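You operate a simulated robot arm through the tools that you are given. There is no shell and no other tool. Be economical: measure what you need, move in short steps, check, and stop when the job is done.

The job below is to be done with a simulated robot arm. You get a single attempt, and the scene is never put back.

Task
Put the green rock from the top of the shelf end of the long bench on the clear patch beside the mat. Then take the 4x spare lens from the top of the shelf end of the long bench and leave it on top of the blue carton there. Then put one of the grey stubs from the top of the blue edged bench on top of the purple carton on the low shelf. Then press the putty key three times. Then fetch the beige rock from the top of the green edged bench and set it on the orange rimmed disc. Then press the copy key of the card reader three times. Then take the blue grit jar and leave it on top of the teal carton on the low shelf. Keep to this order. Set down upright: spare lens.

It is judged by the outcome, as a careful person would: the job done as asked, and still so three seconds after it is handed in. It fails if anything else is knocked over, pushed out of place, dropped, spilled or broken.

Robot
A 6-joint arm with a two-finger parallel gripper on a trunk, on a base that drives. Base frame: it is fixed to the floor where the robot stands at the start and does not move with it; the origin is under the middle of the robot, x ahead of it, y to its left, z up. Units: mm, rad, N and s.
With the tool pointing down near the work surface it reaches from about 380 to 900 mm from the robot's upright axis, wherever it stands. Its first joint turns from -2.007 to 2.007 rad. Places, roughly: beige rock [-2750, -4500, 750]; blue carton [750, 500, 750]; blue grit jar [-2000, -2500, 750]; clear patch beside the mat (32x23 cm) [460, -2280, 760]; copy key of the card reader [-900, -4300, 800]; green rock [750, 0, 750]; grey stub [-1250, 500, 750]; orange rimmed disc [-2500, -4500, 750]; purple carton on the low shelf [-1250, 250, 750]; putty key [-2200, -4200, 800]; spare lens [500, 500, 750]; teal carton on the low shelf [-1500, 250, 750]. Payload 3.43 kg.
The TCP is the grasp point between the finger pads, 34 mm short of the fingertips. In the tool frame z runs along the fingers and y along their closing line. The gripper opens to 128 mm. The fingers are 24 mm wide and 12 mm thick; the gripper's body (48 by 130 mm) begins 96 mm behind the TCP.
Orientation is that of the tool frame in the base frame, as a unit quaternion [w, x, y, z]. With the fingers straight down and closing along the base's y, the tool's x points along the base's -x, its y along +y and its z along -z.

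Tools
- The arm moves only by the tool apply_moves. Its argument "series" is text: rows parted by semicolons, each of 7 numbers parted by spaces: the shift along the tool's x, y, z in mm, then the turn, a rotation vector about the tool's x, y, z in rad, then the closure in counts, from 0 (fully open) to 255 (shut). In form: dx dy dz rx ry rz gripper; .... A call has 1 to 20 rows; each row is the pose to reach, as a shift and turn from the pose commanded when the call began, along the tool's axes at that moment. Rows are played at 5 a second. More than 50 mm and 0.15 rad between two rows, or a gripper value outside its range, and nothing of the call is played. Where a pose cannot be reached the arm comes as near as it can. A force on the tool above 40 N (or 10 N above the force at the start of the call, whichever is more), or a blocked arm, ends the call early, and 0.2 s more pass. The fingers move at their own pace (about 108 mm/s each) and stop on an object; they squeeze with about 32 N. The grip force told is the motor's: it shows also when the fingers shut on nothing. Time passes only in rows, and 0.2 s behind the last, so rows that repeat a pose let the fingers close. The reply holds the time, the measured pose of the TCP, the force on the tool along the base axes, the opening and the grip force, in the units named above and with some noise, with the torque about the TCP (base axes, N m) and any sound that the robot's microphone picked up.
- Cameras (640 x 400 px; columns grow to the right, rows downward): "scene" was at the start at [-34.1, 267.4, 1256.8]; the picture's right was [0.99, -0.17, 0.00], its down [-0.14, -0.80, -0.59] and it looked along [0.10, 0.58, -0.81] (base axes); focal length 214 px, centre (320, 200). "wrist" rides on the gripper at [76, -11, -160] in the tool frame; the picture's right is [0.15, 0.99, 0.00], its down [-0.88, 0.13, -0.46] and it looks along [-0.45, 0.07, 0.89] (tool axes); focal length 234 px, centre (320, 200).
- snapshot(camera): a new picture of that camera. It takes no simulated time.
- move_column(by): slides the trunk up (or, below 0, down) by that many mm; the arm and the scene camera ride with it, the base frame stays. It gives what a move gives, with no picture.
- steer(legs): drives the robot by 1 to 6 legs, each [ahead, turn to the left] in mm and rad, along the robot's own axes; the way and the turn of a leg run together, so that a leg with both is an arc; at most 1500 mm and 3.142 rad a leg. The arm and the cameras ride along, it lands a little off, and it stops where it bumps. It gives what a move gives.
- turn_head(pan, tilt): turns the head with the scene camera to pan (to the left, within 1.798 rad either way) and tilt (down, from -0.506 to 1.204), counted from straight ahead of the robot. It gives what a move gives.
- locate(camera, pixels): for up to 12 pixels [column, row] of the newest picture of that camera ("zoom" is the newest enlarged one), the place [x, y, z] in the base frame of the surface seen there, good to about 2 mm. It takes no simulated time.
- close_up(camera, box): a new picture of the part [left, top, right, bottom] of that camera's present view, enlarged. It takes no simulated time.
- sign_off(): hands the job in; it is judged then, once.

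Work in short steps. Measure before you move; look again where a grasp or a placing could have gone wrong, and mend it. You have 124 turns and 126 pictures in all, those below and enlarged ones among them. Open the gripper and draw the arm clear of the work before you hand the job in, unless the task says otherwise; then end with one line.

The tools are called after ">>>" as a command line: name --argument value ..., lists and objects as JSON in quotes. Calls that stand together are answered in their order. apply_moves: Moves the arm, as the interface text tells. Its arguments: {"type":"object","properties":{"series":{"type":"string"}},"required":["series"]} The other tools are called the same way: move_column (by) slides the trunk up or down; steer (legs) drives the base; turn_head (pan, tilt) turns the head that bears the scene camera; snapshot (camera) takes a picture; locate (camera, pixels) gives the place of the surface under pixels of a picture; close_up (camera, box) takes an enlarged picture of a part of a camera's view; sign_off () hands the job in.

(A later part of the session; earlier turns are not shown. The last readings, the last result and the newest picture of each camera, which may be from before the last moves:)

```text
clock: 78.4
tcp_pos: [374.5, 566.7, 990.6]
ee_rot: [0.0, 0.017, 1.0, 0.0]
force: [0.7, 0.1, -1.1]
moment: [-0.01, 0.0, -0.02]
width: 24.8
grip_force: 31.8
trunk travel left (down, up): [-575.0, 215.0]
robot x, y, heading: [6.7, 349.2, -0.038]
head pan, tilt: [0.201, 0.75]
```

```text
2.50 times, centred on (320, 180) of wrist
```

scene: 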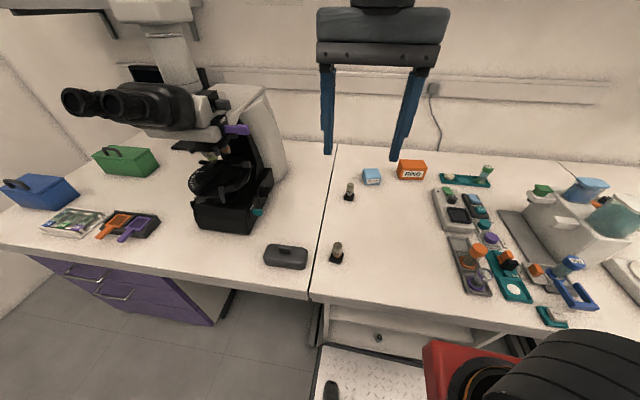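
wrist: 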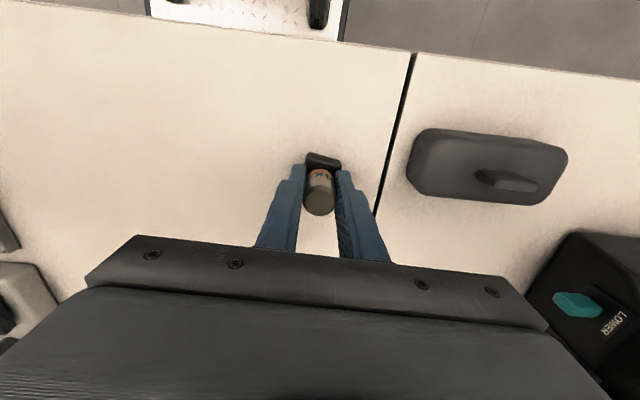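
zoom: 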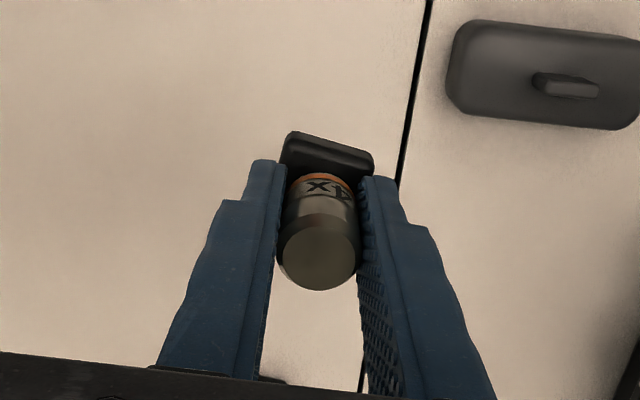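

Lens and foot came up as one. I carry it to short of the blue carton (690,467) and look with the wrist camera.

>>> apply_moves --series "-40 -11 0 0 0 0 255; -80 -22 0 0 0 0 255; -120 -34 0 0 0 0 255; -160 -45 0 0 0 0 255; -200 -56 0 0 0 0 255; -240 -67 0 0 0 0 255; -280 -78 0 0 0 0 255; -318 -89 0 0 0 0 255; -318 -89 0 0 0 0 255"

>>> snapshot --camera "wrist"

>>> close_up --camera "scene" --box '[340, 110, 440, 210]'

```text
clock: 80.4
tcp_pos: [689.3, 466.6, 992.6]
ee_rot: [0.0, 0.018, 1.0, 0.0]
force: [-0.6, 0.1, -0.3]
moment: [0.0, 0.01, 0.03]
width: 24.6
grip_force: 31.9
trunk travel left (down, up): [-575.0, 215.0]
robot x, y, heading: [5.8, 351.1, -0.038]
head pan, tilt: [0.201, 0.75]
```

```text
89 pictures are left
```

wrist: 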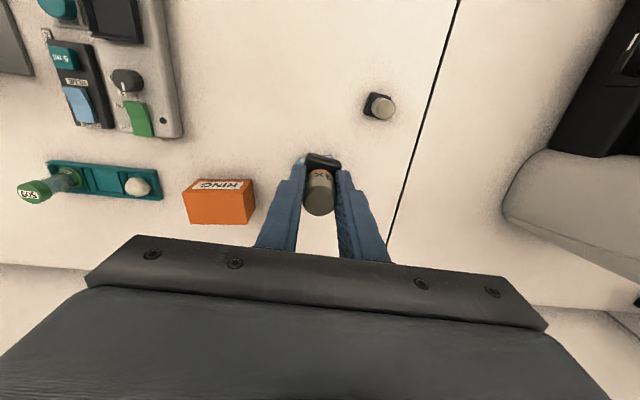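

```text
4.00 times, centred on (390, 160) of scene
```

zoom: 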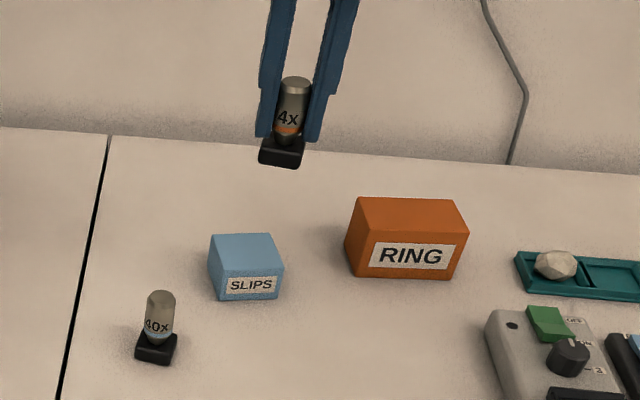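

The scene zoom shows the carton top face clearly; I locate its corners.

>>> locate --camera "zoom" --pixels '[[216, 239], [270, 237], [280, 260], [222, 264], [246, 250], [220, 296], [280, 290], [250, 300]]'

```text
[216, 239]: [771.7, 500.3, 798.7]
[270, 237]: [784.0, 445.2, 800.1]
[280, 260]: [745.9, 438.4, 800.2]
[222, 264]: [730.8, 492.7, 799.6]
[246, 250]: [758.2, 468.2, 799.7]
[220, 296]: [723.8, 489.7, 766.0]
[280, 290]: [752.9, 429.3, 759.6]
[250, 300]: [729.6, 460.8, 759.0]
```

Carton top centre ≈(758,469), z 800, yawed ~15°. I move above it, turn 0.4 rad to line the foot up, descend to z≈872, and check.

>>> apply_moves --series "-35 2 0 0 0 -0.13 255; -69 5 0 0 0 -0.27 255; -69 5 20 0 0 -0.4 255; -69 5 60 0 0 -0.4 255; -69 5 100 0 0 -0.4 255; -69 5 120 0 0 -0.4 255; -69 5 120 0 0 -0.4 255"

>>> close_up --camera "scene" --box '[340, 120, 420, 200]'

```text
clock: 82.0
tcp_pos: [758.3, 467.6, 874.0]
ee_rot: [0.0, -0.181, 0.983, 0.0]
force: [-0.2, -1.3, -1.6]
moment: [0.03, 0.02, 0.01]
width: 24.5
grip_force: 31.6
trunk travel left (down, up): [-575.0, 215.0]
robot x, y, heading: [6.7, 355.4, -0.04]
head pan, tilt: [0.201, 0.75]
```

```text
5.00 times, centred on (380, 160) of scene
```

zoom: 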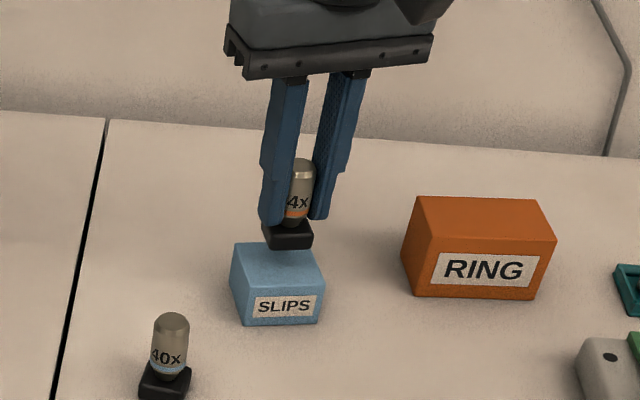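

The foot seems slightly right of the carton centre; I locate foot front face and carton in this zoom.

>>> locate --camera "zoom" --pixels '[[268, 236], [310, 241], [288, 243], [236, 255], [318, 260], [240, 285], [321, 282], [285, 262], [300, 170]]'

```text
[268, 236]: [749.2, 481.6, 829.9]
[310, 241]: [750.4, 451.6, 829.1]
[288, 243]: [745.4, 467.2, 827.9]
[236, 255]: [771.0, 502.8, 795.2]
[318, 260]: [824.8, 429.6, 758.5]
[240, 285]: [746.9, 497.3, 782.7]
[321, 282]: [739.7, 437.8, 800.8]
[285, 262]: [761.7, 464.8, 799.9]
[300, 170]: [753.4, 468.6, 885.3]
```

Foot is centred at y≈467 over the carton centre 469. I lower to contact.

>>> apply_moves --series "0 0 10 0 0 0 255; 0 0 16 0 0 0 255; 0 0 18 0 0 0 255; 0 0 18 0 0 0 255"

```text
clock: 83.0
tcp_pos: [759.1, 468.7, 856.0]
ee_rot: [0.0, -0.18, 0.984, 0.0]
force: [-0.7, 0.8, -0.2]
moment: [0.0, -0.03, -0.04]
width: 24.5
grip_force: 32.4
trunk travel left (down, up): [-575.0, 215.0]
robot x, y, heading: [6.9, 348.0, -0.038]
head pan, tilt: [0.201, 0.75]
```

At 856, essentially in contact. I open to 50 mm and rise.

>>> apply_moves --series "0 0 0.5 0 0 0 190; 0 0 0.5 0 0 0 150; 0 0 0.5 0 0 0 150; 0 0 -20 0 0 0 150; 0 0 -60 0 0 0 150; 0 0 -100 0 0 0 150; 0 0 -145 0 0 0 150; 0 0 -190 0 0 0 150"

>>> close_up --camera "scene" --box '[330, 120, 430, 220]'

```text
clock: 84.8
tcp_pos: [761.1, 471.6, 1044.9]
ee_rot: [-0.001, -0.182, 0.983, 0.0]
force: [-0.6, 0.0, -0.3]
moment: [0.01, 0.02, 0.03]
width: 52.7
grip_force: 0.0
trunk travel left (down, up): [-575.0, 215.0]
robot x, y, heading: [7.9, 347.8, -0.043]
head pan, tilt: [0.201, 0.75]
```

```text
4.00 times, centred on (380, 170) of scene
```

zoom: 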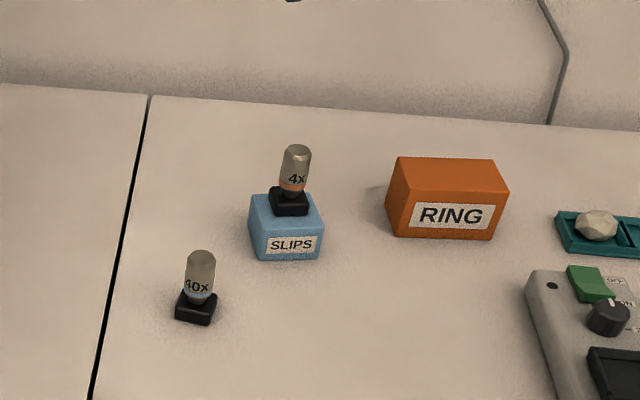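

Lens stands upright on the carton. I retract, back off and turn around to face the blue-edged bench.

>>> apply_moves --series "46 3 0 0 0 0.05 150; 93 6 0 0 0 0.09 150; 139 9 0 0 0 0.14 150; 186 12 0 0 0 0.18 150; 232 15 0 0 0 0.23 150; 278 18 0 0 0 0.27 150; 325 21 0 0 0 0.32 150; 365 24 0 0 0 0.36 150"

>>> steer --legs '[[-150, 0], [0, 1.571], [0, 1.571]]'

>>> turn_head --pan 0.0 --tilt 0.6

>>> snapshot --camera "scene"

```text
clock: 86.6
tcp_pos: [409.7, 360.9, 1045.3]
ee_rot: [0.0, -0.002, 1.0, 0.0]
force: [0.3, -0.6, -0.2]
moment: [0.03, 0.07, 0.01]
width: 52.7
grip_force: 0.0
trunk travel left (down, up): [-575.0, 215.0]
robot x, y, heading: [6.5, 348.6, -0.039]
head pan, tilt: [0.201, 0.75]
```

```text
clock: 95.7
tcp_pos: [-543.4, 329.9, 1044.5]
ee_rot: [0.0, 1.0, 0.021, 0.001]
force: [-0.7, 0.3, -0.3]
moment: [0.03, 0.03, -0.04]
width: 52.9
grip_force: 0.1
trunk travel left (down, up): [-575.0, 215.0]
robot x, y, heading: [-140.7, 353.2, 3.142]
head pan, tilt: [0.201, 0.75]
```

```text
clock: 96.5
tcp_pos: [-545.0, 330.2, 1045.5]
ee_rot: [-0.001, 1.0, 0.022, 0.0]
force: [-0.1, 0.1, -0.4]
moment: [0.01, -0.03, -0.01]
width: 52.6
grip_force: 0.1
trunk travel left (down, up): [-575.0, 215.0]
robot x, y, heading: [-140.3, 354.3, 3.138]
head pan, tilt: [0.0, 0.6]
```

```text
85 pictures are left
```

scene: 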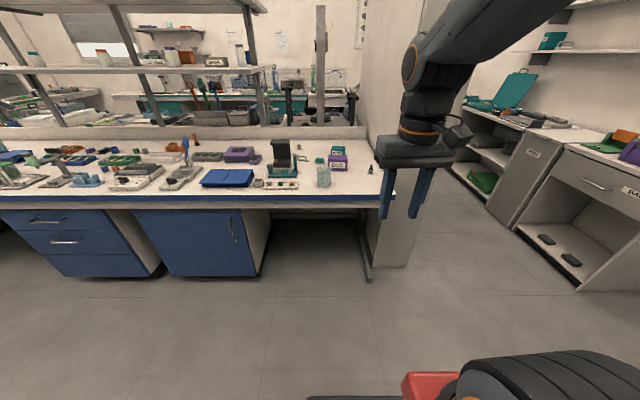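

Purple and teal cartons are near (337,160). I zoom and locate.

>>> close_up --camera "scene" --box '[240, 120, 400, 220]'

>>> locate --camera "scene" --pixels '[[337, 157], [336, 148], [298, 147], [371, 168], [340, 205], [322, 170], [282, 150], [300, 130], [270, 60], [368, 270]]'

```text
4.00 times, centred on (320, 170) of scene
```

zoom: 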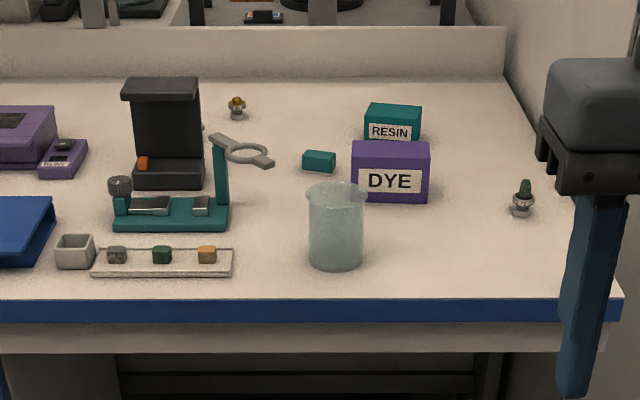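

```text
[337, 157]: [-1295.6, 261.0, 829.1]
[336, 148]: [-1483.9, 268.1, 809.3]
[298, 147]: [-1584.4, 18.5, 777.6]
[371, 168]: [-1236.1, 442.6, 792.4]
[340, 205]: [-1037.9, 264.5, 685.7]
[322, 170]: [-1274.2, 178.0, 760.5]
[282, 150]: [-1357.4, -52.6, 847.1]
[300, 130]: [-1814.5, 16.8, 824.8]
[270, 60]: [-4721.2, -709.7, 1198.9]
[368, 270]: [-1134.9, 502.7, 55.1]
```

Target stub is at ≈(-1236,442,792), DYE (purple) carton at ≈(-1296,261). I drive ahead 520 mm and look closer.

>>> steer --legs '[[520, 0]]'

>>> turn_head --pan 0.0 --tilt 0.8

>>> snapshot --camera "scene"

>>> snapshot --camera "wrist"

```text
clock: 99.5
tcp_pos: [-1065.7, 330.8, 1044.7]
ee_rot: [0.0, 1.0, 0.02, 0.0]
force: [0.1, 0.2, 0.0]
moment: [0.01, -0.03, 0.02]
width: 52.8
grip_force: 0.0
trunk travel left (down, up): [-575.0, 215.0]
robot x, y, heading: [-666.0, 357.9, 3.137]
head pan, tilt: [0.0, 0.6]
```

```text
clock: 100.2
tcp_pos: [-1066.3, 330.6, 1045.4]
ee_rot: [0.0, 1.0, 0.022, 0.0]
force: [-0.1, 0.1, -0.4]
moment: [0.01, 0.01, -0.02]
width: 52.6
grip_force: 0.0
trunk travel left (down, up): [-575.0, 215.0]
robot x, y, heading: [-665.3, 357.4, 3.137]
head pan, tilt: [0.0, 0.799]
```

```text
83 pictures are left
```

scene: 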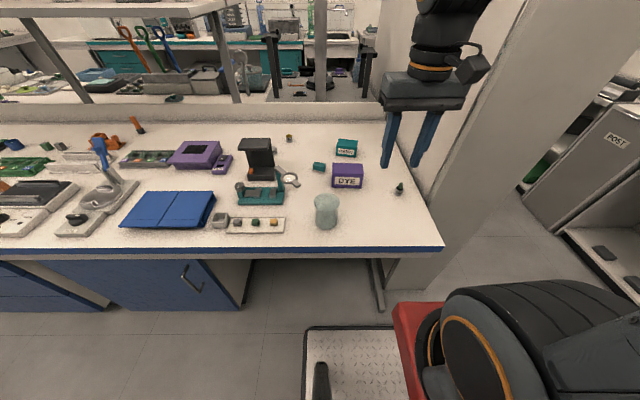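

```text
82 pictures are left
```

wrist: 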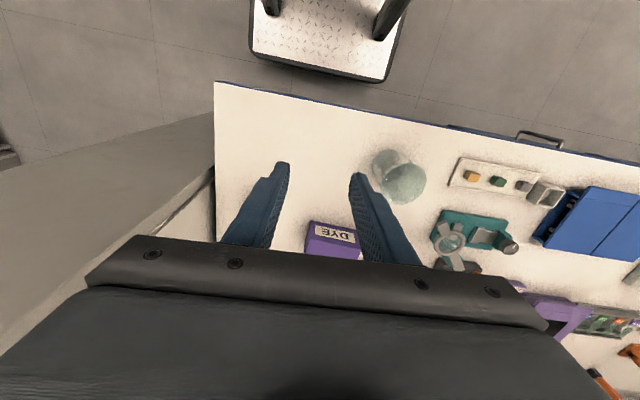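

I enlarge the stub and the cartons in the scene view and locate them.

>>> close_up --camera "scene" --box '[320, 130, 420, 210]'

>>> close_up --camera "scene" --box '[376, 170, 424, 200]'

```text
5.00 times, centred on (370, 170) of scene
```

zoom: 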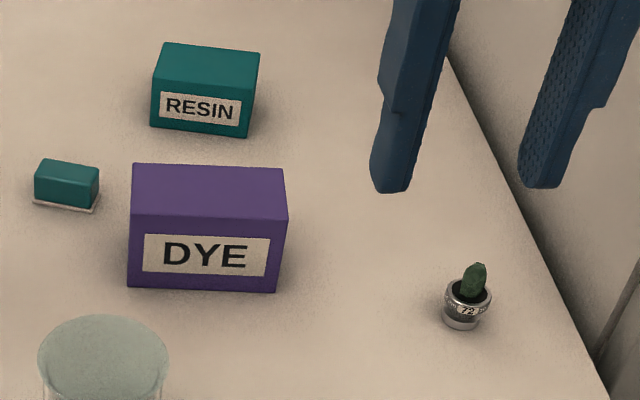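

```text
13.33 times, centred on (400, 185) of scene
```

zoom: 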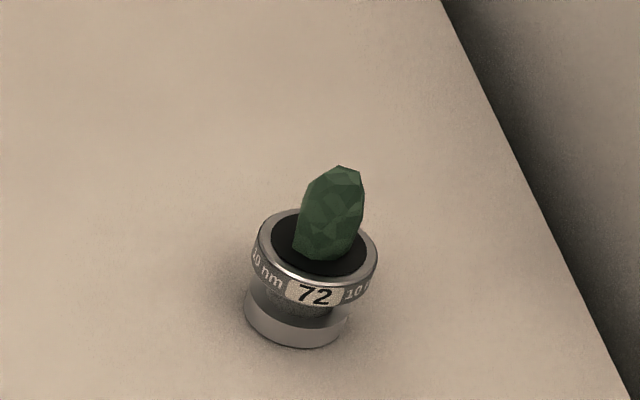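

The stub "72" is clear. I locate its points for a grasp.

>>> locate --camera "zoom" --pixels '[[312, 290], [262, 240], [374, 265], [340, 170], [320, 215], [285, 335], [250, 310], [345, 320], [300, 215], [318, 265], [450, 50], [600, 330]]'

>>> close_up --camera "scene" --box '[320, 130, 420, 210]'

>>> locate --camera "zoom" --pixels '[[138, 168], [280, 172], [283, 214], [136, 212], [210, 190], [130, 285], [275, 290], [165, 47], [255, 55], [245, 95], [158, 82], [205, 65]]'

```text
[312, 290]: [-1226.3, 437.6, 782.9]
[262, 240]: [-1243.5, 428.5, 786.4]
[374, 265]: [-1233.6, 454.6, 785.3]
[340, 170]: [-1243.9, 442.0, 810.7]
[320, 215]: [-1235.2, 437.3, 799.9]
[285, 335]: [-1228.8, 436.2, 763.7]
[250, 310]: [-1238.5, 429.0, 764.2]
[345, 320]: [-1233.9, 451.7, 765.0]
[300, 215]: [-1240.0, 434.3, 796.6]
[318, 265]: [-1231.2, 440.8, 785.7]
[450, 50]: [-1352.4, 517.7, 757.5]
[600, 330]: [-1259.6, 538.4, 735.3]
```

```text
5.00 times, centred on (370, 170) of scene
```

zoom: 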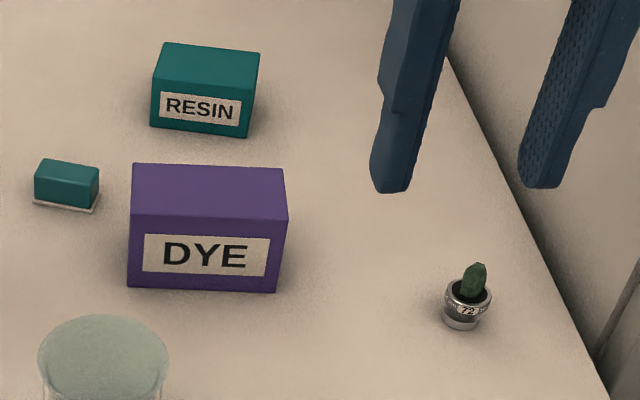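

```text
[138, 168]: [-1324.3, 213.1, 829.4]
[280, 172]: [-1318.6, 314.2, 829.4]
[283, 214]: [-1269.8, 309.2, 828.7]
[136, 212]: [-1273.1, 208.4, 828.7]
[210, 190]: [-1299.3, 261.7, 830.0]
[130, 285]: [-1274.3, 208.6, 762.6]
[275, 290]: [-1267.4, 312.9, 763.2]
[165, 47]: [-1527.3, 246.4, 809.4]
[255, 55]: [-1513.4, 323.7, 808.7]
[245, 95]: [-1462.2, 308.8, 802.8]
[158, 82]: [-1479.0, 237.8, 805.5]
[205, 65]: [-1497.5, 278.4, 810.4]
```

I check how close the partition right of the bench is to the stub (arm clearance).

>>> locate --camera "scene" --pixels '[[480, 150], [450, 180], [500, 60], [395, 120], [560, 40], [470, 220], [440, 145]]'

```text
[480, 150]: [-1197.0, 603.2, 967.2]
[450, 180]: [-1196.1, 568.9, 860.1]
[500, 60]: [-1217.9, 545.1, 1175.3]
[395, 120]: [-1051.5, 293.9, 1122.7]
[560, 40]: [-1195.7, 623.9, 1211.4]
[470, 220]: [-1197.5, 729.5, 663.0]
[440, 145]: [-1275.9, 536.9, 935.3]
```

Partition face at y≈540; I turn the tool 90° (closing along x, camera toward -y) while moving above the stub at z≈900.

>>> apply_moves --series "-15 -11 10 0 0 0.145 150; -31 -21 20 0 0 0.29 150; -46 -32 30 0 0 0.436 150; -62 -43 40 0 0 0.58 150; -77 -53 55 0 0 0.727 150; -93 -64 70 0 0 0.87 150; -108 -75 85 0 0 1.018 150; -124 -86 100 0 0 1.163 150; -139 -96 115 0 0 1.309 150; -155 -107 130 0 0 1.454 150; -170 -118 140 0 0 1.6 150; -170 -118 140 0 0 1.6 150"

>>> snapshot --camera "wrist"

```text
clock: 102.8
tcp_pos: [-1239.6, 441.7, 904.9]
ee_rot: [-0.001, 0.711, -0.703, 0.0]
force: [-0.3, -0.2, -0.6]
moment: [0.01, 0.01, 0.02]
width: 52.7
grip_force: 0.1
trunk travel left (down, up): [-575.0, 215.0]
robot x, y, heading: [-665.3, 355.4, 3.134]
head pan, tilt: [0.0, 0.799]
```

```text
78 pictures are left
```

wrist: 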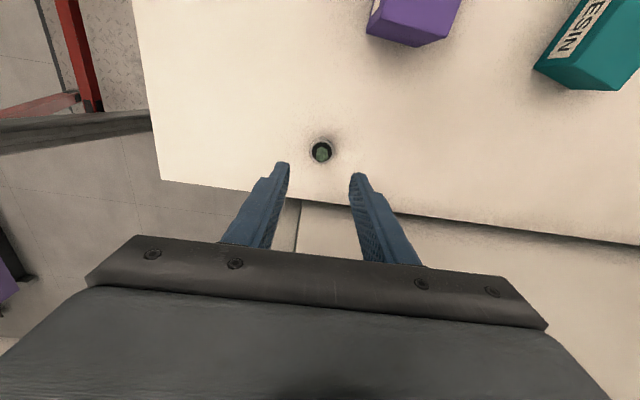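

The stub (321,152) is centred. I descend to z≈797 and close.

>>> apply_moves --series "0 0 45 0 0 0 150; 0 0 85 0 0 0 150; 0 0 107 0 0 0 150; 0 0 107 0 0 0 150; 0 0 107 0 0 0 255; 0 0 107 0 0 0 255; 0 0 107 0 0 0 255"

>>> snapshot --camera "wrist"

```text
clock: 104.4
tcp_pos: [-1242.0, 442.3, 800.5]
ee_rot: [0.0, 0.712, -0.702, 0.0]
force: [1.0, -0.8, 1.1]
moment: [0.0, 0.0, 0.01]
width: 28.6
grip_force: 31.6
trunk travel left (down, up): [-575.0, 215.0]
robot x, y, heading: [-663.6, 355.3, 3.132]
head pan, tilt: [0.0, 0.799]
```

```text
77 pictures are left
```

wrist: 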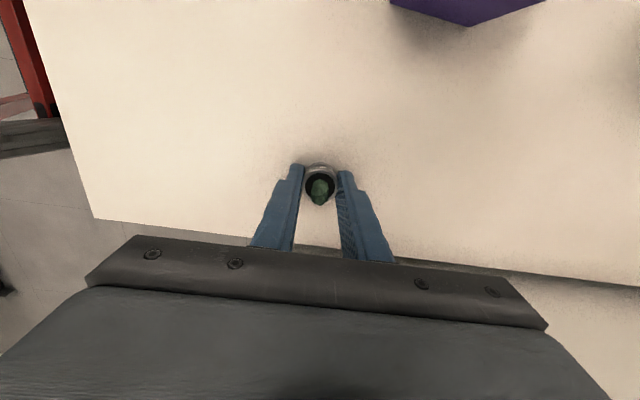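

Held at 28.6 mm. I lift 150 mm, move above the purple carton centre (-1296,261), and lower to z≈880.

>>> apply_moves --series "0 0 -30 0 0 0 255; 0 0 -75 0 0 0 255; 0 0 -120 0 0 0 255; 0 0 -150 0 0 0 255; 45 14 -150 0 0 0 255; 90 28 -150 0 0 0 255; 135 42 -150 0 0 0 255; 180 56 -150 0 0 0 255; 180 56 -150 0 0 0 255; 180 56 -110 0 0 0 255; 180 56 -80 0 0 0 255; 180 56 -80 0 0 0 255"

>>> close_up --camera "scene" --box '[310, 120, 410, 200]'

```text
clock: 107.0
tcp_pos: [-1296.0, 261.2, 879.0]
ee_rot: [0.0, 0.711, -0.703, 0.0]
force: [-0.8, -0.2, -1.1]
moment: [-0.02, -0.01, 0.0]
width: 28.5
grip_force: 32.1
trunk travel left (down, up): [-575.0, 215.0]
robot x, y, heading: [-666.1, 358.2, 3.138]
head pan, tilt: [0.0, 0.799]
```

```text
5.00 times, centred on (360, 160) of scene
```

zoom: 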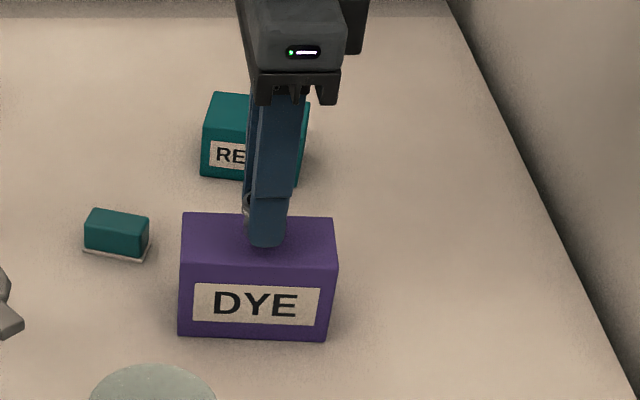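

Above carton centre. I lower 8.5 mm, release and rise.

>>> apply_moves --series "0 0 5 0 0 0 255; 0 0 8.5 0 0 0 255; 0 0 8.5 0 0 0 255; 0 0 8.5 0 0 0 180; 0 0 8.5 0 0 0 150; 0 0 8.5 0 0 0 150; 0 0 -20 0 0 0 150; 0 0 -60 0 0 0 150; 0 0 -105 0 0 0 150; 0 0 -150 0 0 0 150"

>>> close_up --camera "scene" --box '[310, 120, 410, 200]'

```text
clock: 109.2
tcp_pos: [-1293.3, 262.6, 1027.9]
ee_rot: [0.0, 0.711, -0.703, 0.0]
force: [-0.5, -0.1, -0.9]
moment: [0.03, -0.02, -0.01]
width: 52.5
grip_force: 0.0
trunk travel left (down, up): [-575.0, 215.0]
robot x, y, heading: [-665.8, 360.0, 3.14]
head pan, tilt: [0.0, 0.799]
```

```text
5.00 times, centred on (360, 160) of scene
```

zoom: 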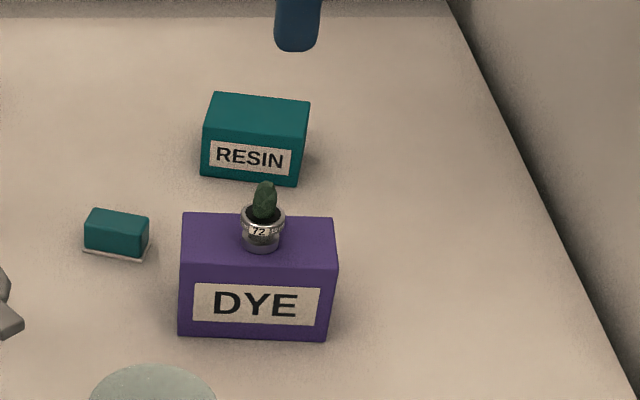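

Stub stands on the purple carton. I retract (undoing the wrist turn), back up and turn to face -y for the trip to the green-edged bench.

>>> apply_moves --series "-7 -21 0 0 0 -0.145 150; -14 -42 0 0 0 -0.29 150; -21 -63 0 0 0 -0.436 150; -28 -84 0 0 0 -0.58 150; -35 -105 0 0 0 -0.727 150; -42 -126 0 0 0 -0.87 150; -49 -147 0 0 0 -1.018 150; -56 -168 0 0 0 -1.163 150; -63 -189 0 0 0 -1.309 150; -70 -210 0 0 0 -1.454 150; -75 -229 0 0 0 -1.6 150"

>>> steer --legs '[[-380, 0], [0, 1.571]]'

>>> turn_head --pan 0.0 --tilt 0.4

>>> snapshot --camera "scene"

```text
clock: 111.6
tcp_pos: [-1066.2, 340.4, 1027.9]
ee_rot: [0.0, 1.0, 0.022, 0.0]
force: [-0.6, -0.5, 0.4]
moment: [-0.01, -0.02, 0.03]
width: 52.7
grip_force: 0.1
trunk travel left (down, up): [-575.0, 215.0]
robot x, y, heading: [-665.0, 355.1, 3.134]
head pan, tilt: [0.0, 0.799]
```

```text
clock: 117.8
tcp_pos: [-268.7, -43.1, 1029.2]
ee_rot: [0.0, 0.692, 0.722, 0.0]
force: [0.2, 0.2, -0.1]
moment: [0.0, 0.01, -0.02]
width: 52.8
grip_force: 0.0
trunk travel left (down, up): [-575.0, 215.0]
robot x, y, heading: [-287.3, 358.6, -1.569]
head pan, tilt: [0.0, 0.799]
```

```text
clock: 118.7
tcp_pos: [-268.9, -43.6, 1028.5]
ee_rot: [0.0, 0.691, 0.723, 0.001]
force: [0.5, 0.0, -0.6]
moment: [0.03, 0.01, -0.01]
width: 52.7
grip_force: 0.1
trunk travel left (down, up): [-575.0, 215.0]
robot x, y, heading: [-282.3, 356.2, -1.566]
head pan, tilt: [0.0, 0.4]
```

```text
74 pictures are left
```

scene: 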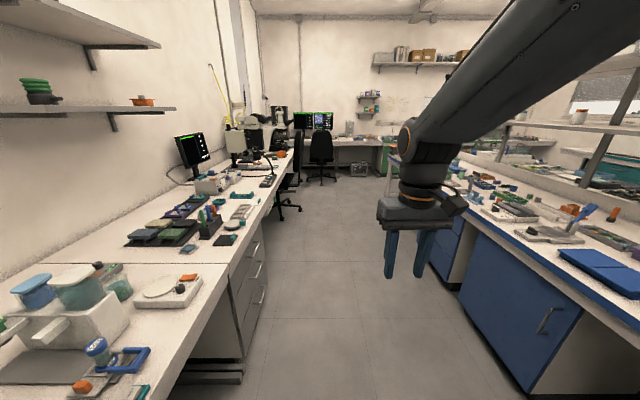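

Aisle is clear. I drive about 2700 mm toward -y, drifting to x≈-430, and look again.

>>> steer --legs '[[0, -0.055], [1400, 0], [1300, 0.05]]'

>>> turn_head --pan -0.5 --tilt 0.5

>>> snapshot --camera "scene"

```text
clock: 132.2
tcp_pos: [-363.5, -2742.1, 1028.9]
ee_rot: [0.0, 0.687, 0.727, 0.0]
force: [0.3, -0.6, -0.2]
moment: [0.01, 0.02, 0.01]
width: 52.7
grip_force: 0.1
trunk travel left (down, up): [-575.0, 215.0]
robot x, y, heading: [-390.2, -2342.3, -1.562]
head pan, tilt: [0.0, 0.4]
```

```text
clock: 133.2
tcp_pos: [-363.6, -2742.3, 1028.7]
ee_rot: [0.0, 0.686, 0.727, 0.0]
force: [-0.7, 0.3, 0.9]
moment: [0.02, -0.01, -0.01]
width: 52.6
grip_force: 0.0
trunk travel left (down, up): [-575.0, 215.0]
robot x, y, heading: [-383.8, -2340.3, -1.56]
head pan, tilt: [-0.499, 0.499]
```

```text
73 pictures are left
```

scene: 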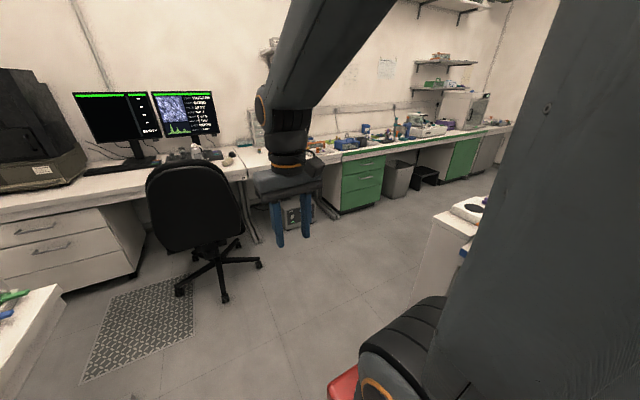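

Green-edged bench runs along the far wall. I locate its edge, the chair and the island end.

>>> locate --camera "scene" --pixels '[[345, 155], [440, 137], [500, 125], [342, 212], [225, 300], [258, 265], [450, 215], [420, 280], [300, 228], [355, 200], [450, 180], [485, 150]]'

>>> close_up --camera "scene" --box '[240, 90, 520, 240]'

```text
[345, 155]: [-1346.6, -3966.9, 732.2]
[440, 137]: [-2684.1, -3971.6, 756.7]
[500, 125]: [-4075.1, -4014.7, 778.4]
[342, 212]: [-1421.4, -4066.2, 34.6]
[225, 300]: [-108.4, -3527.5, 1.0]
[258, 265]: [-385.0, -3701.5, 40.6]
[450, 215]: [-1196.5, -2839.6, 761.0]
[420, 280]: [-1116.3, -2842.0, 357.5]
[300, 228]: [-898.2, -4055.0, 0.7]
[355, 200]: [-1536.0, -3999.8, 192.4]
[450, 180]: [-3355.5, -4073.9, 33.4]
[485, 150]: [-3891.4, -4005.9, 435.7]
```

```text
2.29 times, centred on (380, 165) of scene
```

zoom: 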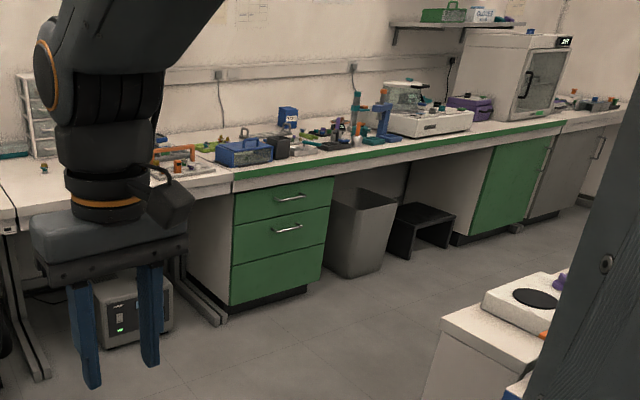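

Bench front is at y≈-3970, island end y≈-2842, chair legs near (-385,-3700). I drive diagonally into the cross aisle at y≈-3380 and west to x≈-2200.

>>> steer --legs '[[560, 0], [0, -0.785], [680, 0], [0, -0.796], [1330, 0], [0, 1.571]]'

>>> turn_head --pan 0.0 --tilt 0.6

>>> snapshot --camera "scene"

```text
clock: 154.1
tcp_pos: [-2179.9, -3789.5, 1028.3]
ee_rot: [0.0, 0.684, 0.73, 0.001]
force: [0.6, -0.3, -0.4]
moment: [0.0, -0.03, 0.01]
width: 52.9
grip_force: 0.1
trunk travel left (down, up): [-575.0, 215.0]
robot x, y, heading: [-2207.9, -3390.6, -1.551]
head pan, tilt: [-0.499, 0.499]
```

```text
clock: 155.1
tcp_pos: [-2180.7, -3789.1, 1029.0]
ee_rot: [-0.001, 0.683, 0.73, 0.0]
force: [-0.6, 0.5, -0.3]
moment: [0.0, -0.01, -0.01]
width: 52.6
grip_force: 0.0
trunk travel left (down, up): [-575.0, 215.0]
robot x, y, heading: [-2207.4, -3388.0, -1.556]
head pan, tilt: [0.0, 0.6]
```

```text
71 pictures are left
```

scene: 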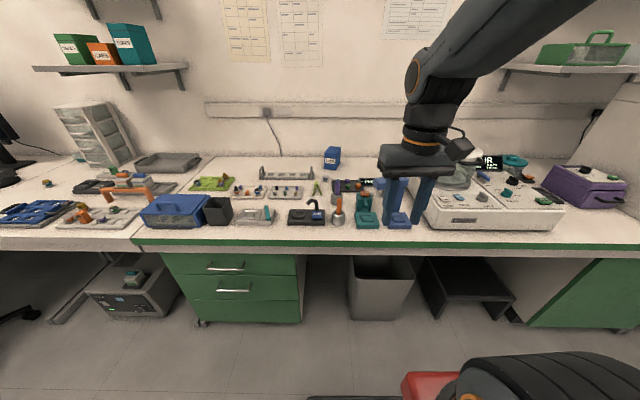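

I zoom into the two candidate areas for the putty key, beige rock and orange-rimmed disc.

>>> close_up --camera "scene" --box '[400, 140, 640, 240]'

>>> close_up --camera "scene" --box '[180, 140, 420, 240]'

>>> locate --camera "scene" --pixels '[[365, 195], [337, 205], [313, 188], [400, 215], [470, 190], [520, 180], [310, 215], [495, 215], [285, 190]]'

```text
2.67 times, centred on (520, 190) of scene
```

zoom: 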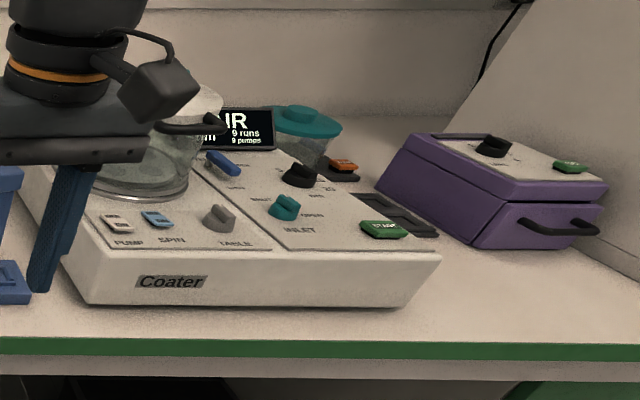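

```text
2.67 times, centred on (300, 190) of scene
```

zoom: 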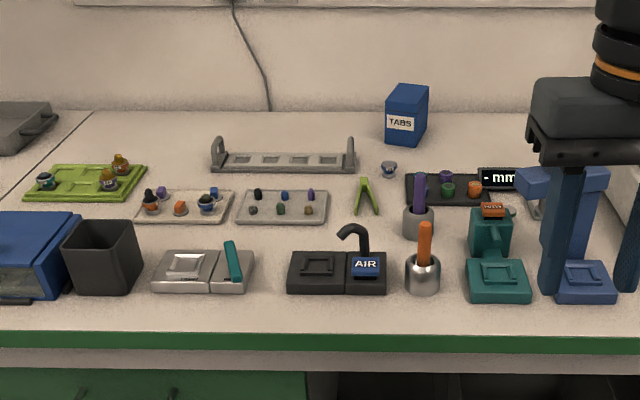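

```text
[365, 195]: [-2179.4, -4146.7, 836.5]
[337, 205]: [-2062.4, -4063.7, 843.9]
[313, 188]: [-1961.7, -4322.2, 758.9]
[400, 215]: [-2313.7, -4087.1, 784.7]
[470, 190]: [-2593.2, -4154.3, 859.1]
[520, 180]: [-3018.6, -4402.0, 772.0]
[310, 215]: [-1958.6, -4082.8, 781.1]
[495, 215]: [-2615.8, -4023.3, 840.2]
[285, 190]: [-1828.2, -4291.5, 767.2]
```

I drive forward 150 mm and look down with the wrist camera.

>>> steer --legs '[[150, 0]]'

>>> snapshot --camera "wrist"

```text
clock: 156.4
tcp_pos: [-2177.8, -3941.8, 1028.5]
ee_rot: [0.0, 0.683, 0.731, 0.0]
force: [0.2, -0.4, 0.2]
moment: [-0.03, 0.0, -0.01]
width: 53.0
grip_force: 0.1
trunk travel left (down, up): [-575.0, 215.0]
robot x, y, heading: [-2204.0, -3543.3, -1.548]
head pan, tilt: [0.0, 0.6]
```

```text
68 pictures are left
```

wrist: 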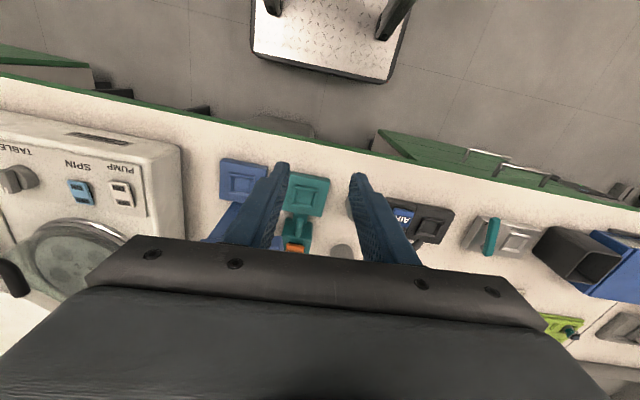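

I swing the arm left out of the scene camera's view to see the bench centre.

>>> apply_moves --series "19 42 -10 0 0 0 150; 39 84 -20 0 0 0 150; 59 127 -30 0 0 0 150; 79 169 -40 0 0 0 150; 99 212 -50 0 0 0 150; 119 254 -60 0 0 0 150; 139 297 -70 0 0 0 150; 158 339 -80 0 0 0 150"

>>> turn_head --pan -0.2 --tilt 0.75

>>> snapshot --camera "scene"

```text
clock: 158.2
tcp_pos: [-1849.9, -3763.9, 1109.4]
ee_rot: [0.0, 0.684, 0.729, 0.0]
force: [0.4, 0.0, -0.1]
moment: [-0.04, -0.02, -0.03]
width: 52.8
grip_force: 0.0
trunk travel left (down, up): [-575.0, 215.0]
robot x, y, heading: [-2204.1, -3543.9, -1.551]
head pan, tilt: [0.0, 0.6]
```

```text
clock: 159.0
tcp_pos: [-1849.2, -3763.5, 1110.2]
ee_rot: [0.001, 0.683, 0.73, 0.0]
force: [-0.5, 0.5, -0.3]
moment: [-0.01, 0.0, -0.04]
width: 52.6
grip_force: 0.0
trunk travel left (down, up): [-575.0, 215.0]
robot x, y, heading: [-2205.1, -3542.2, -1.548]
head pan, tilt: [-0.201, 0.75]
```

```text
67 pictures are left
```

scene: 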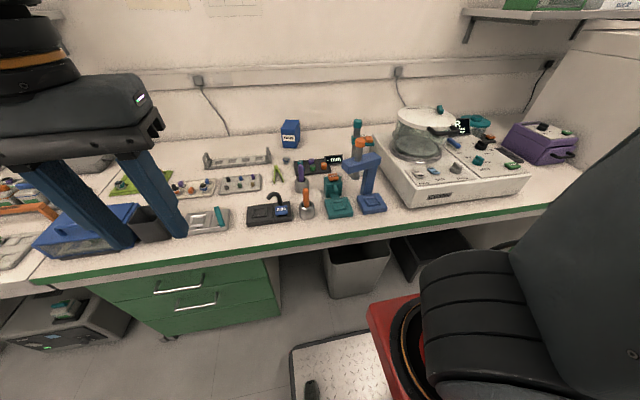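

>>> close_up --camera "scene" --box '[270, 110, 430, 220]'

>>> close_up --camera "scene" --box '[370, 90, 540, 210]'

>>> locate --camera "scene" --pixels '[[418, 172], [434, 170], [456, 168], [420, 115], [480, 122], [360, 165], [357, 125], [408, 150], [510, 163], [286, 160]]'

```text
3.64 times, centred on (350, 165) of scene
```

zoom: 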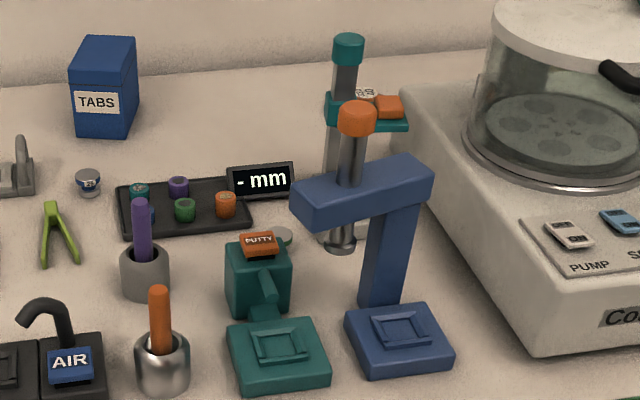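

```text
3.33 times, centred on (455, 150) of scene
```

zoom: 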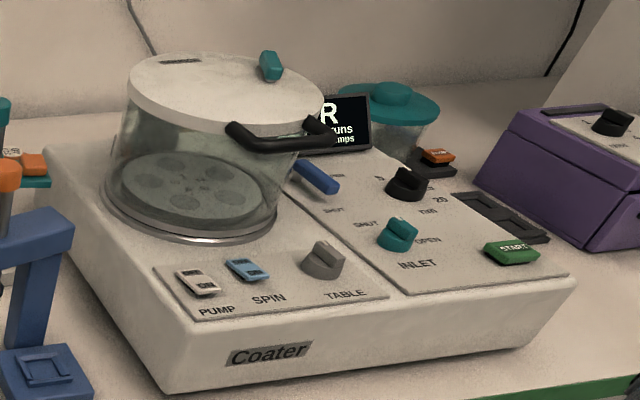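

```text
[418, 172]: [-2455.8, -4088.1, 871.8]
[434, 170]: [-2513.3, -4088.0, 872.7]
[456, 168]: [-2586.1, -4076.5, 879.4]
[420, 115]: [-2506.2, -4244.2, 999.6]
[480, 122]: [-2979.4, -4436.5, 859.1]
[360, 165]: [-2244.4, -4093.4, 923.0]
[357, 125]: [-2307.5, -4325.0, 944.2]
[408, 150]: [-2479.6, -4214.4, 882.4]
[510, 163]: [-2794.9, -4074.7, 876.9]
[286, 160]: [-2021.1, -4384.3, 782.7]
```

The orange key labelled "PUTTY" is on the teal dispenser. I zoom tightly to measure it.

>>> close_up --camera "scene" --box '[311, 160, 359, 196]'

>>> locate --camera "zoom" --pixels '[[320, 200], [250, 200], [400, 200], [320, 150], [320, 260], [245, 150], [390, 150]]'

```text
11.11 times, centred on (335, 178) of scene
```

zoom: 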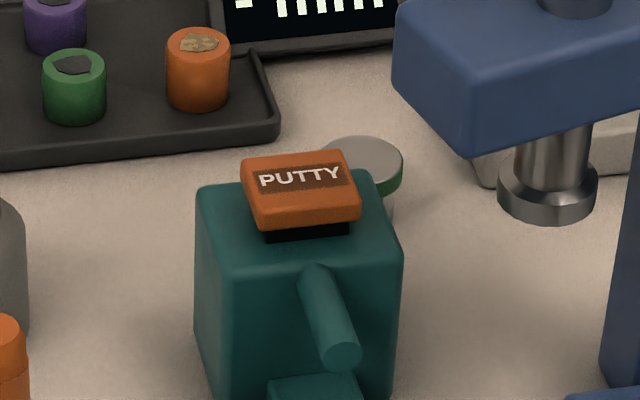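

```text
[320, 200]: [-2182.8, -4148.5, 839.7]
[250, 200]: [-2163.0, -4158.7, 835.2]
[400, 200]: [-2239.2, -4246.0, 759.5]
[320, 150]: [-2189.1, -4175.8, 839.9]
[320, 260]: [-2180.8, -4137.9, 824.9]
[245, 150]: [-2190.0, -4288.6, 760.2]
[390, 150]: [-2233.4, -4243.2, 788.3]
```

Key top centre ≈(-2181,-4158,840). I bring the closed gripper above it, turning 94° so its long axis runs along y and the camera is away from the blue press.

>>> apply_moves --series "-31 -30 0 0 0 0.137 255; -62 -60 0 0 0 0.273 255; -93 -89 0 0 0 0.41 255; -124 -119 0 0 0 0.547 255; -155 -149 0 0 0 0.683 255; -186 -179 0 0 0 0.82 255; -217 -209 0 0 0 0.957 255; -248 -239 0 0 0 1.093 255; -279 -268 0 0 0 1.23 255; -310 -298 0 0 0 1.367 255; -341 -328 0 0 0 1.503 255; -372 -358 0 0 0 1.64 255; -372 -358 0 0 0 1.64 255"

>>> snapshot --camera "wrist"

>>> close_up --camera "scene" --box '[270, 70, 430, 220]'

```text
clock: 161.8
tcp_pos: [-2181.3, -4156.8, 1109.1]
ee_rot: [0.0, 1.0, -0.003, 0.0]
force: [1.2, -0.8, -0.3]
moment: [0.0, 0.01, 0.0]
width: 0.1
grip_force: 31.6
trunk travel left (down, up): [-575.0, 215.0]
robot x, y, heading: [-2203.4, -3539.8, -1.553]
head pan, tilt: [-0.201, 0.75]
```

```text
63 pictures are left
```

wrist: 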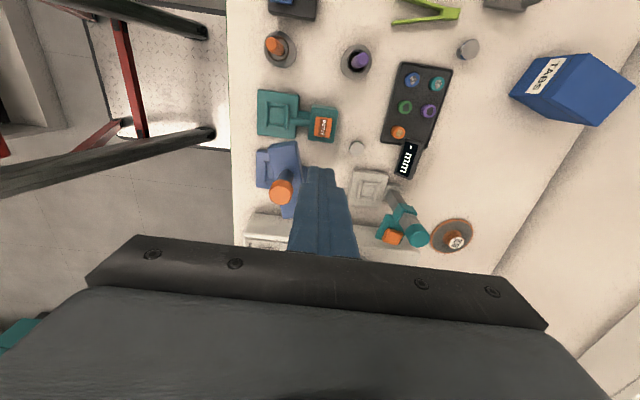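

```text
2.67 times, centred on (350, 145) of scene
```

zoom: 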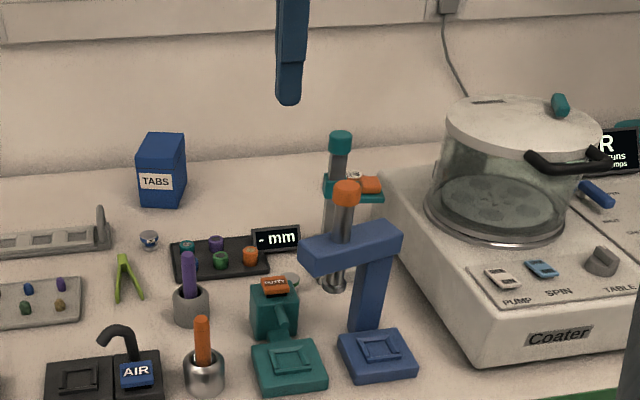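

I locate the key, press cap and the round item at (450,237) in the wrist view.

>>> locate --camera "wrist" --pixels '[[323, 126], [313, 126], [333, 126], [323, 117], [323, 136], [281, 192], [290, 180], [450, 237], [458, 242], [435, 225], [416, 236], [391, 237]]'

>>> close_up --camera "wrist" --box '[340, 140, 500, 260]'

```text
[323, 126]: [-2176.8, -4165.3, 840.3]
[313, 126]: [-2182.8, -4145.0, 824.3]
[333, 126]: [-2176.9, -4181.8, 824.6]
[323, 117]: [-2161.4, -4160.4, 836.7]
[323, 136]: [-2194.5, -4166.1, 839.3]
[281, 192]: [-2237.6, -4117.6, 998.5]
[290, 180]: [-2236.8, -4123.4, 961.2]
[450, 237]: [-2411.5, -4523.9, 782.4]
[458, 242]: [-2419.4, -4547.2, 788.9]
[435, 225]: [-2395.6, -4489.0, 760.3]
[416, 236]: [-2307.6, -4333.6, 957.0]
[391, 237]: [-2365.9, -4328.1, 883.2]
```

```text
3.33 times, centred on (420, 200) of wrist
```

zoom: 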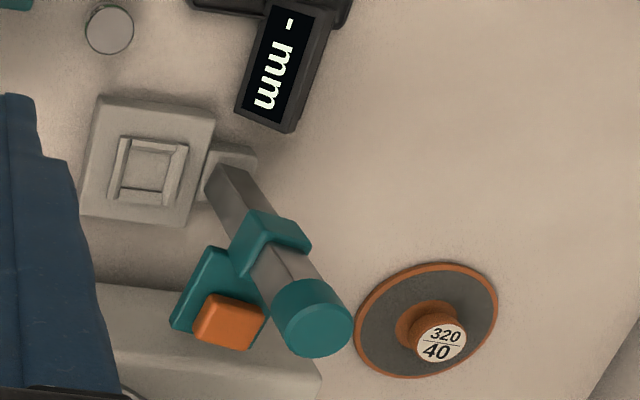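

Key centre ≈(-2178,-4163,840). I descend to about 8 mm above it.

>>> apply_moves --series "5 6 40 0 0 0 255; 5 6 85 0 0 0 255; 5 6 130 0 0 0 255; 5 6 175 0 0 0 255; 5 6 210 0 0 0 255; 5 6 227 0 0 0 255; 5 6 227 0 0 0 255"

>>> close_up --camera "scene" --box '[300, 120, 380, 200]'

```text
clock: 163.4
tcp_pos: [-2176.9, -4162.7, 880.0]
ee_rot: [0.0, 1.0, -0.002, 0.0]
force: [-0.4, 0.4, -0.2]
moment: [-0.01, -0.02, 0.0]
width: 0.0
grip_force: 32.3
trunk travel left (down, up): [-575.0, 215.0]
robot x, y, heading: [-2202.0, -3540.9, -1.554]
head pan, tilt: [-0.201, 0.75]
```

```text
5.00 times, centred on (340, 160) of scene
```

zoom: 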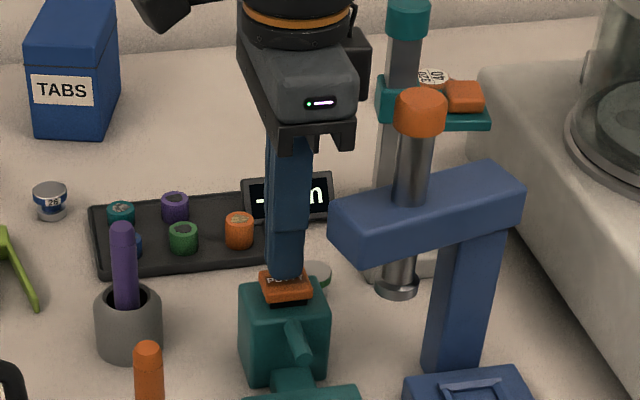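

Tips are just above the key. I press down gently once and back up, watching force/sound.

>>> apply_moves --series "0 0 5 0 0 0 255; 0 0 8 0 0 0 255; 0 0 11 0 0 0 255; 0 0 11 0 0 0 255"

```text
clock: 164.4
tcp_pos: [-2176.8, -4163.9, 870.3]
ee_rot: [-0.001, 1.0, -0.002, -0.001]
force: [-0.7, -0.9, 3.5]
moment: [-0.04, 0.01, -0.01]
width: 0.1
grip_force: 32.3
trunk travel left (down, up): [-575.0, 215.0]
robot x, y, heading: [-2207.8, -3543.2, -1.552]
head pan, tilt: [-0.201, 0.75]
heard: click
```

A click was heard: press 1. I release fully and see that nothing else clicks.

>>> apply_moves --series "0 0 -6 0 0 0 255; 0 0 -10 0 0 0 255; 0 0 -10 0 0 0 255"

>>> apply_moves --series "0 0 5 0 0 0 255; 0 0 8 0 0 0 255; 0 0 10.5 0 0 0 255; 0 0 10.5 0 0 0 255"

>>> apply_moves --series "0 0 -6 0 0 0 255; 0 0 -10.5 0 0 0 255; 0 0 -10.5 0 0 0 255"

```text
clock: 165.2
tcp_pos: [-2178.3, -4163.6, 879.0]
ee_rot: [0.0, 1.0, -0.002, 0.0]
force: [0.7, 0.0, 1.1]
moment: [0.0, -0.02, 0.0]
width: 0.0
grip_force: 32.6
trunk travel left (down, up): [-575.0, 215.0]
robot x, y, heading: [-2203.3, -3542.2, -1.55]
head pan, tilt: [-0.201, 0.75]
```

```text
clock: 166.2
tcp_pos: [-2176.9, -4162.0, 870.0]
ee_rot: [-0.001, 1.0, -0.002, 0.0]
force: [1.5, 0.5, 3.4]
moment: [0.0, -0.05, 0.0]
width: 0.0
grip_force: 32.7
trunk travel left (down, up): [-575.0, 215.0]
robot x, y, heading: [-2203.1, -3544.8, -1.546]
head pan, tilt: [-0.201, 0.75]
heard: click
```

```text
clock: 167.0
tcp_pos: [-2177.1, -4162.7, 879.9]
ee_rot: [0.0, 1.0, -0.002, 0.0]
force: [0.1, -0.2, -0.7]
moment: [-0.02, -0.02, -0.02]
width: 0.1
grip_force: 32.3
trunk travel left (down, up): [-575.0, 215.0]
robot x, y, heading: [-2201.7, -3541.5, -1.546]
head pan, tilt: [-0.201, 0.75]
```

Second click. Third press, then rise well clear.

>>> apply_moves --series "0 0 5 0 0 0 255; 0 0 8 0 0 0 255; 0 0 10.5 0 0 0 255; 0 0 10.5 0 0 0 255"

>>> apply_moves --series "0 0 -10 0 0 0 255; 0 0 -50 0 0 0 255; 0 0 -95 0 0 0 255; 0 0 -140 0 0 0 255; 0 0 -185 0 0 0 255; 0 0 -230 0 0 0 255; 0 0 -270 0 0 0 255"

```text
clock: 168.0
tcp_pos: [-2177.4, -4162.9, 869.9]
ee_rot: [0.0, 1.0, -0.001, 0.001]
force: [-1.0, 1.5, 3.4]
moment: [0.06, 0.07, 0.0]
width: 0.0
grip_force: 31.8
trunk travel left (down, up): [-575.0, 215.0]
robot x, y, heading: [-2201.3, -3538.6, -1.55]
head pan, tilt: [-0.201, 0.75]
heard: click
```

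```text
clock: 169.6
tcp_pos: [-2177.9, -4163.0, 1141.8]
ee_rot: [-0.001, 1.0, -0.002, 0.0]
force: [0.5, -0.2, -0.1]
moment: [0.07, -0.02, 0.02]
width: 0.3
grip_force: 32.0
trunk travel left (down, up): [-575.0, 215.0]
robot x, y, heading: [-2203.1, -3542.0, -1.542]
head pan, tilt: [-0.201, 0.75]
```

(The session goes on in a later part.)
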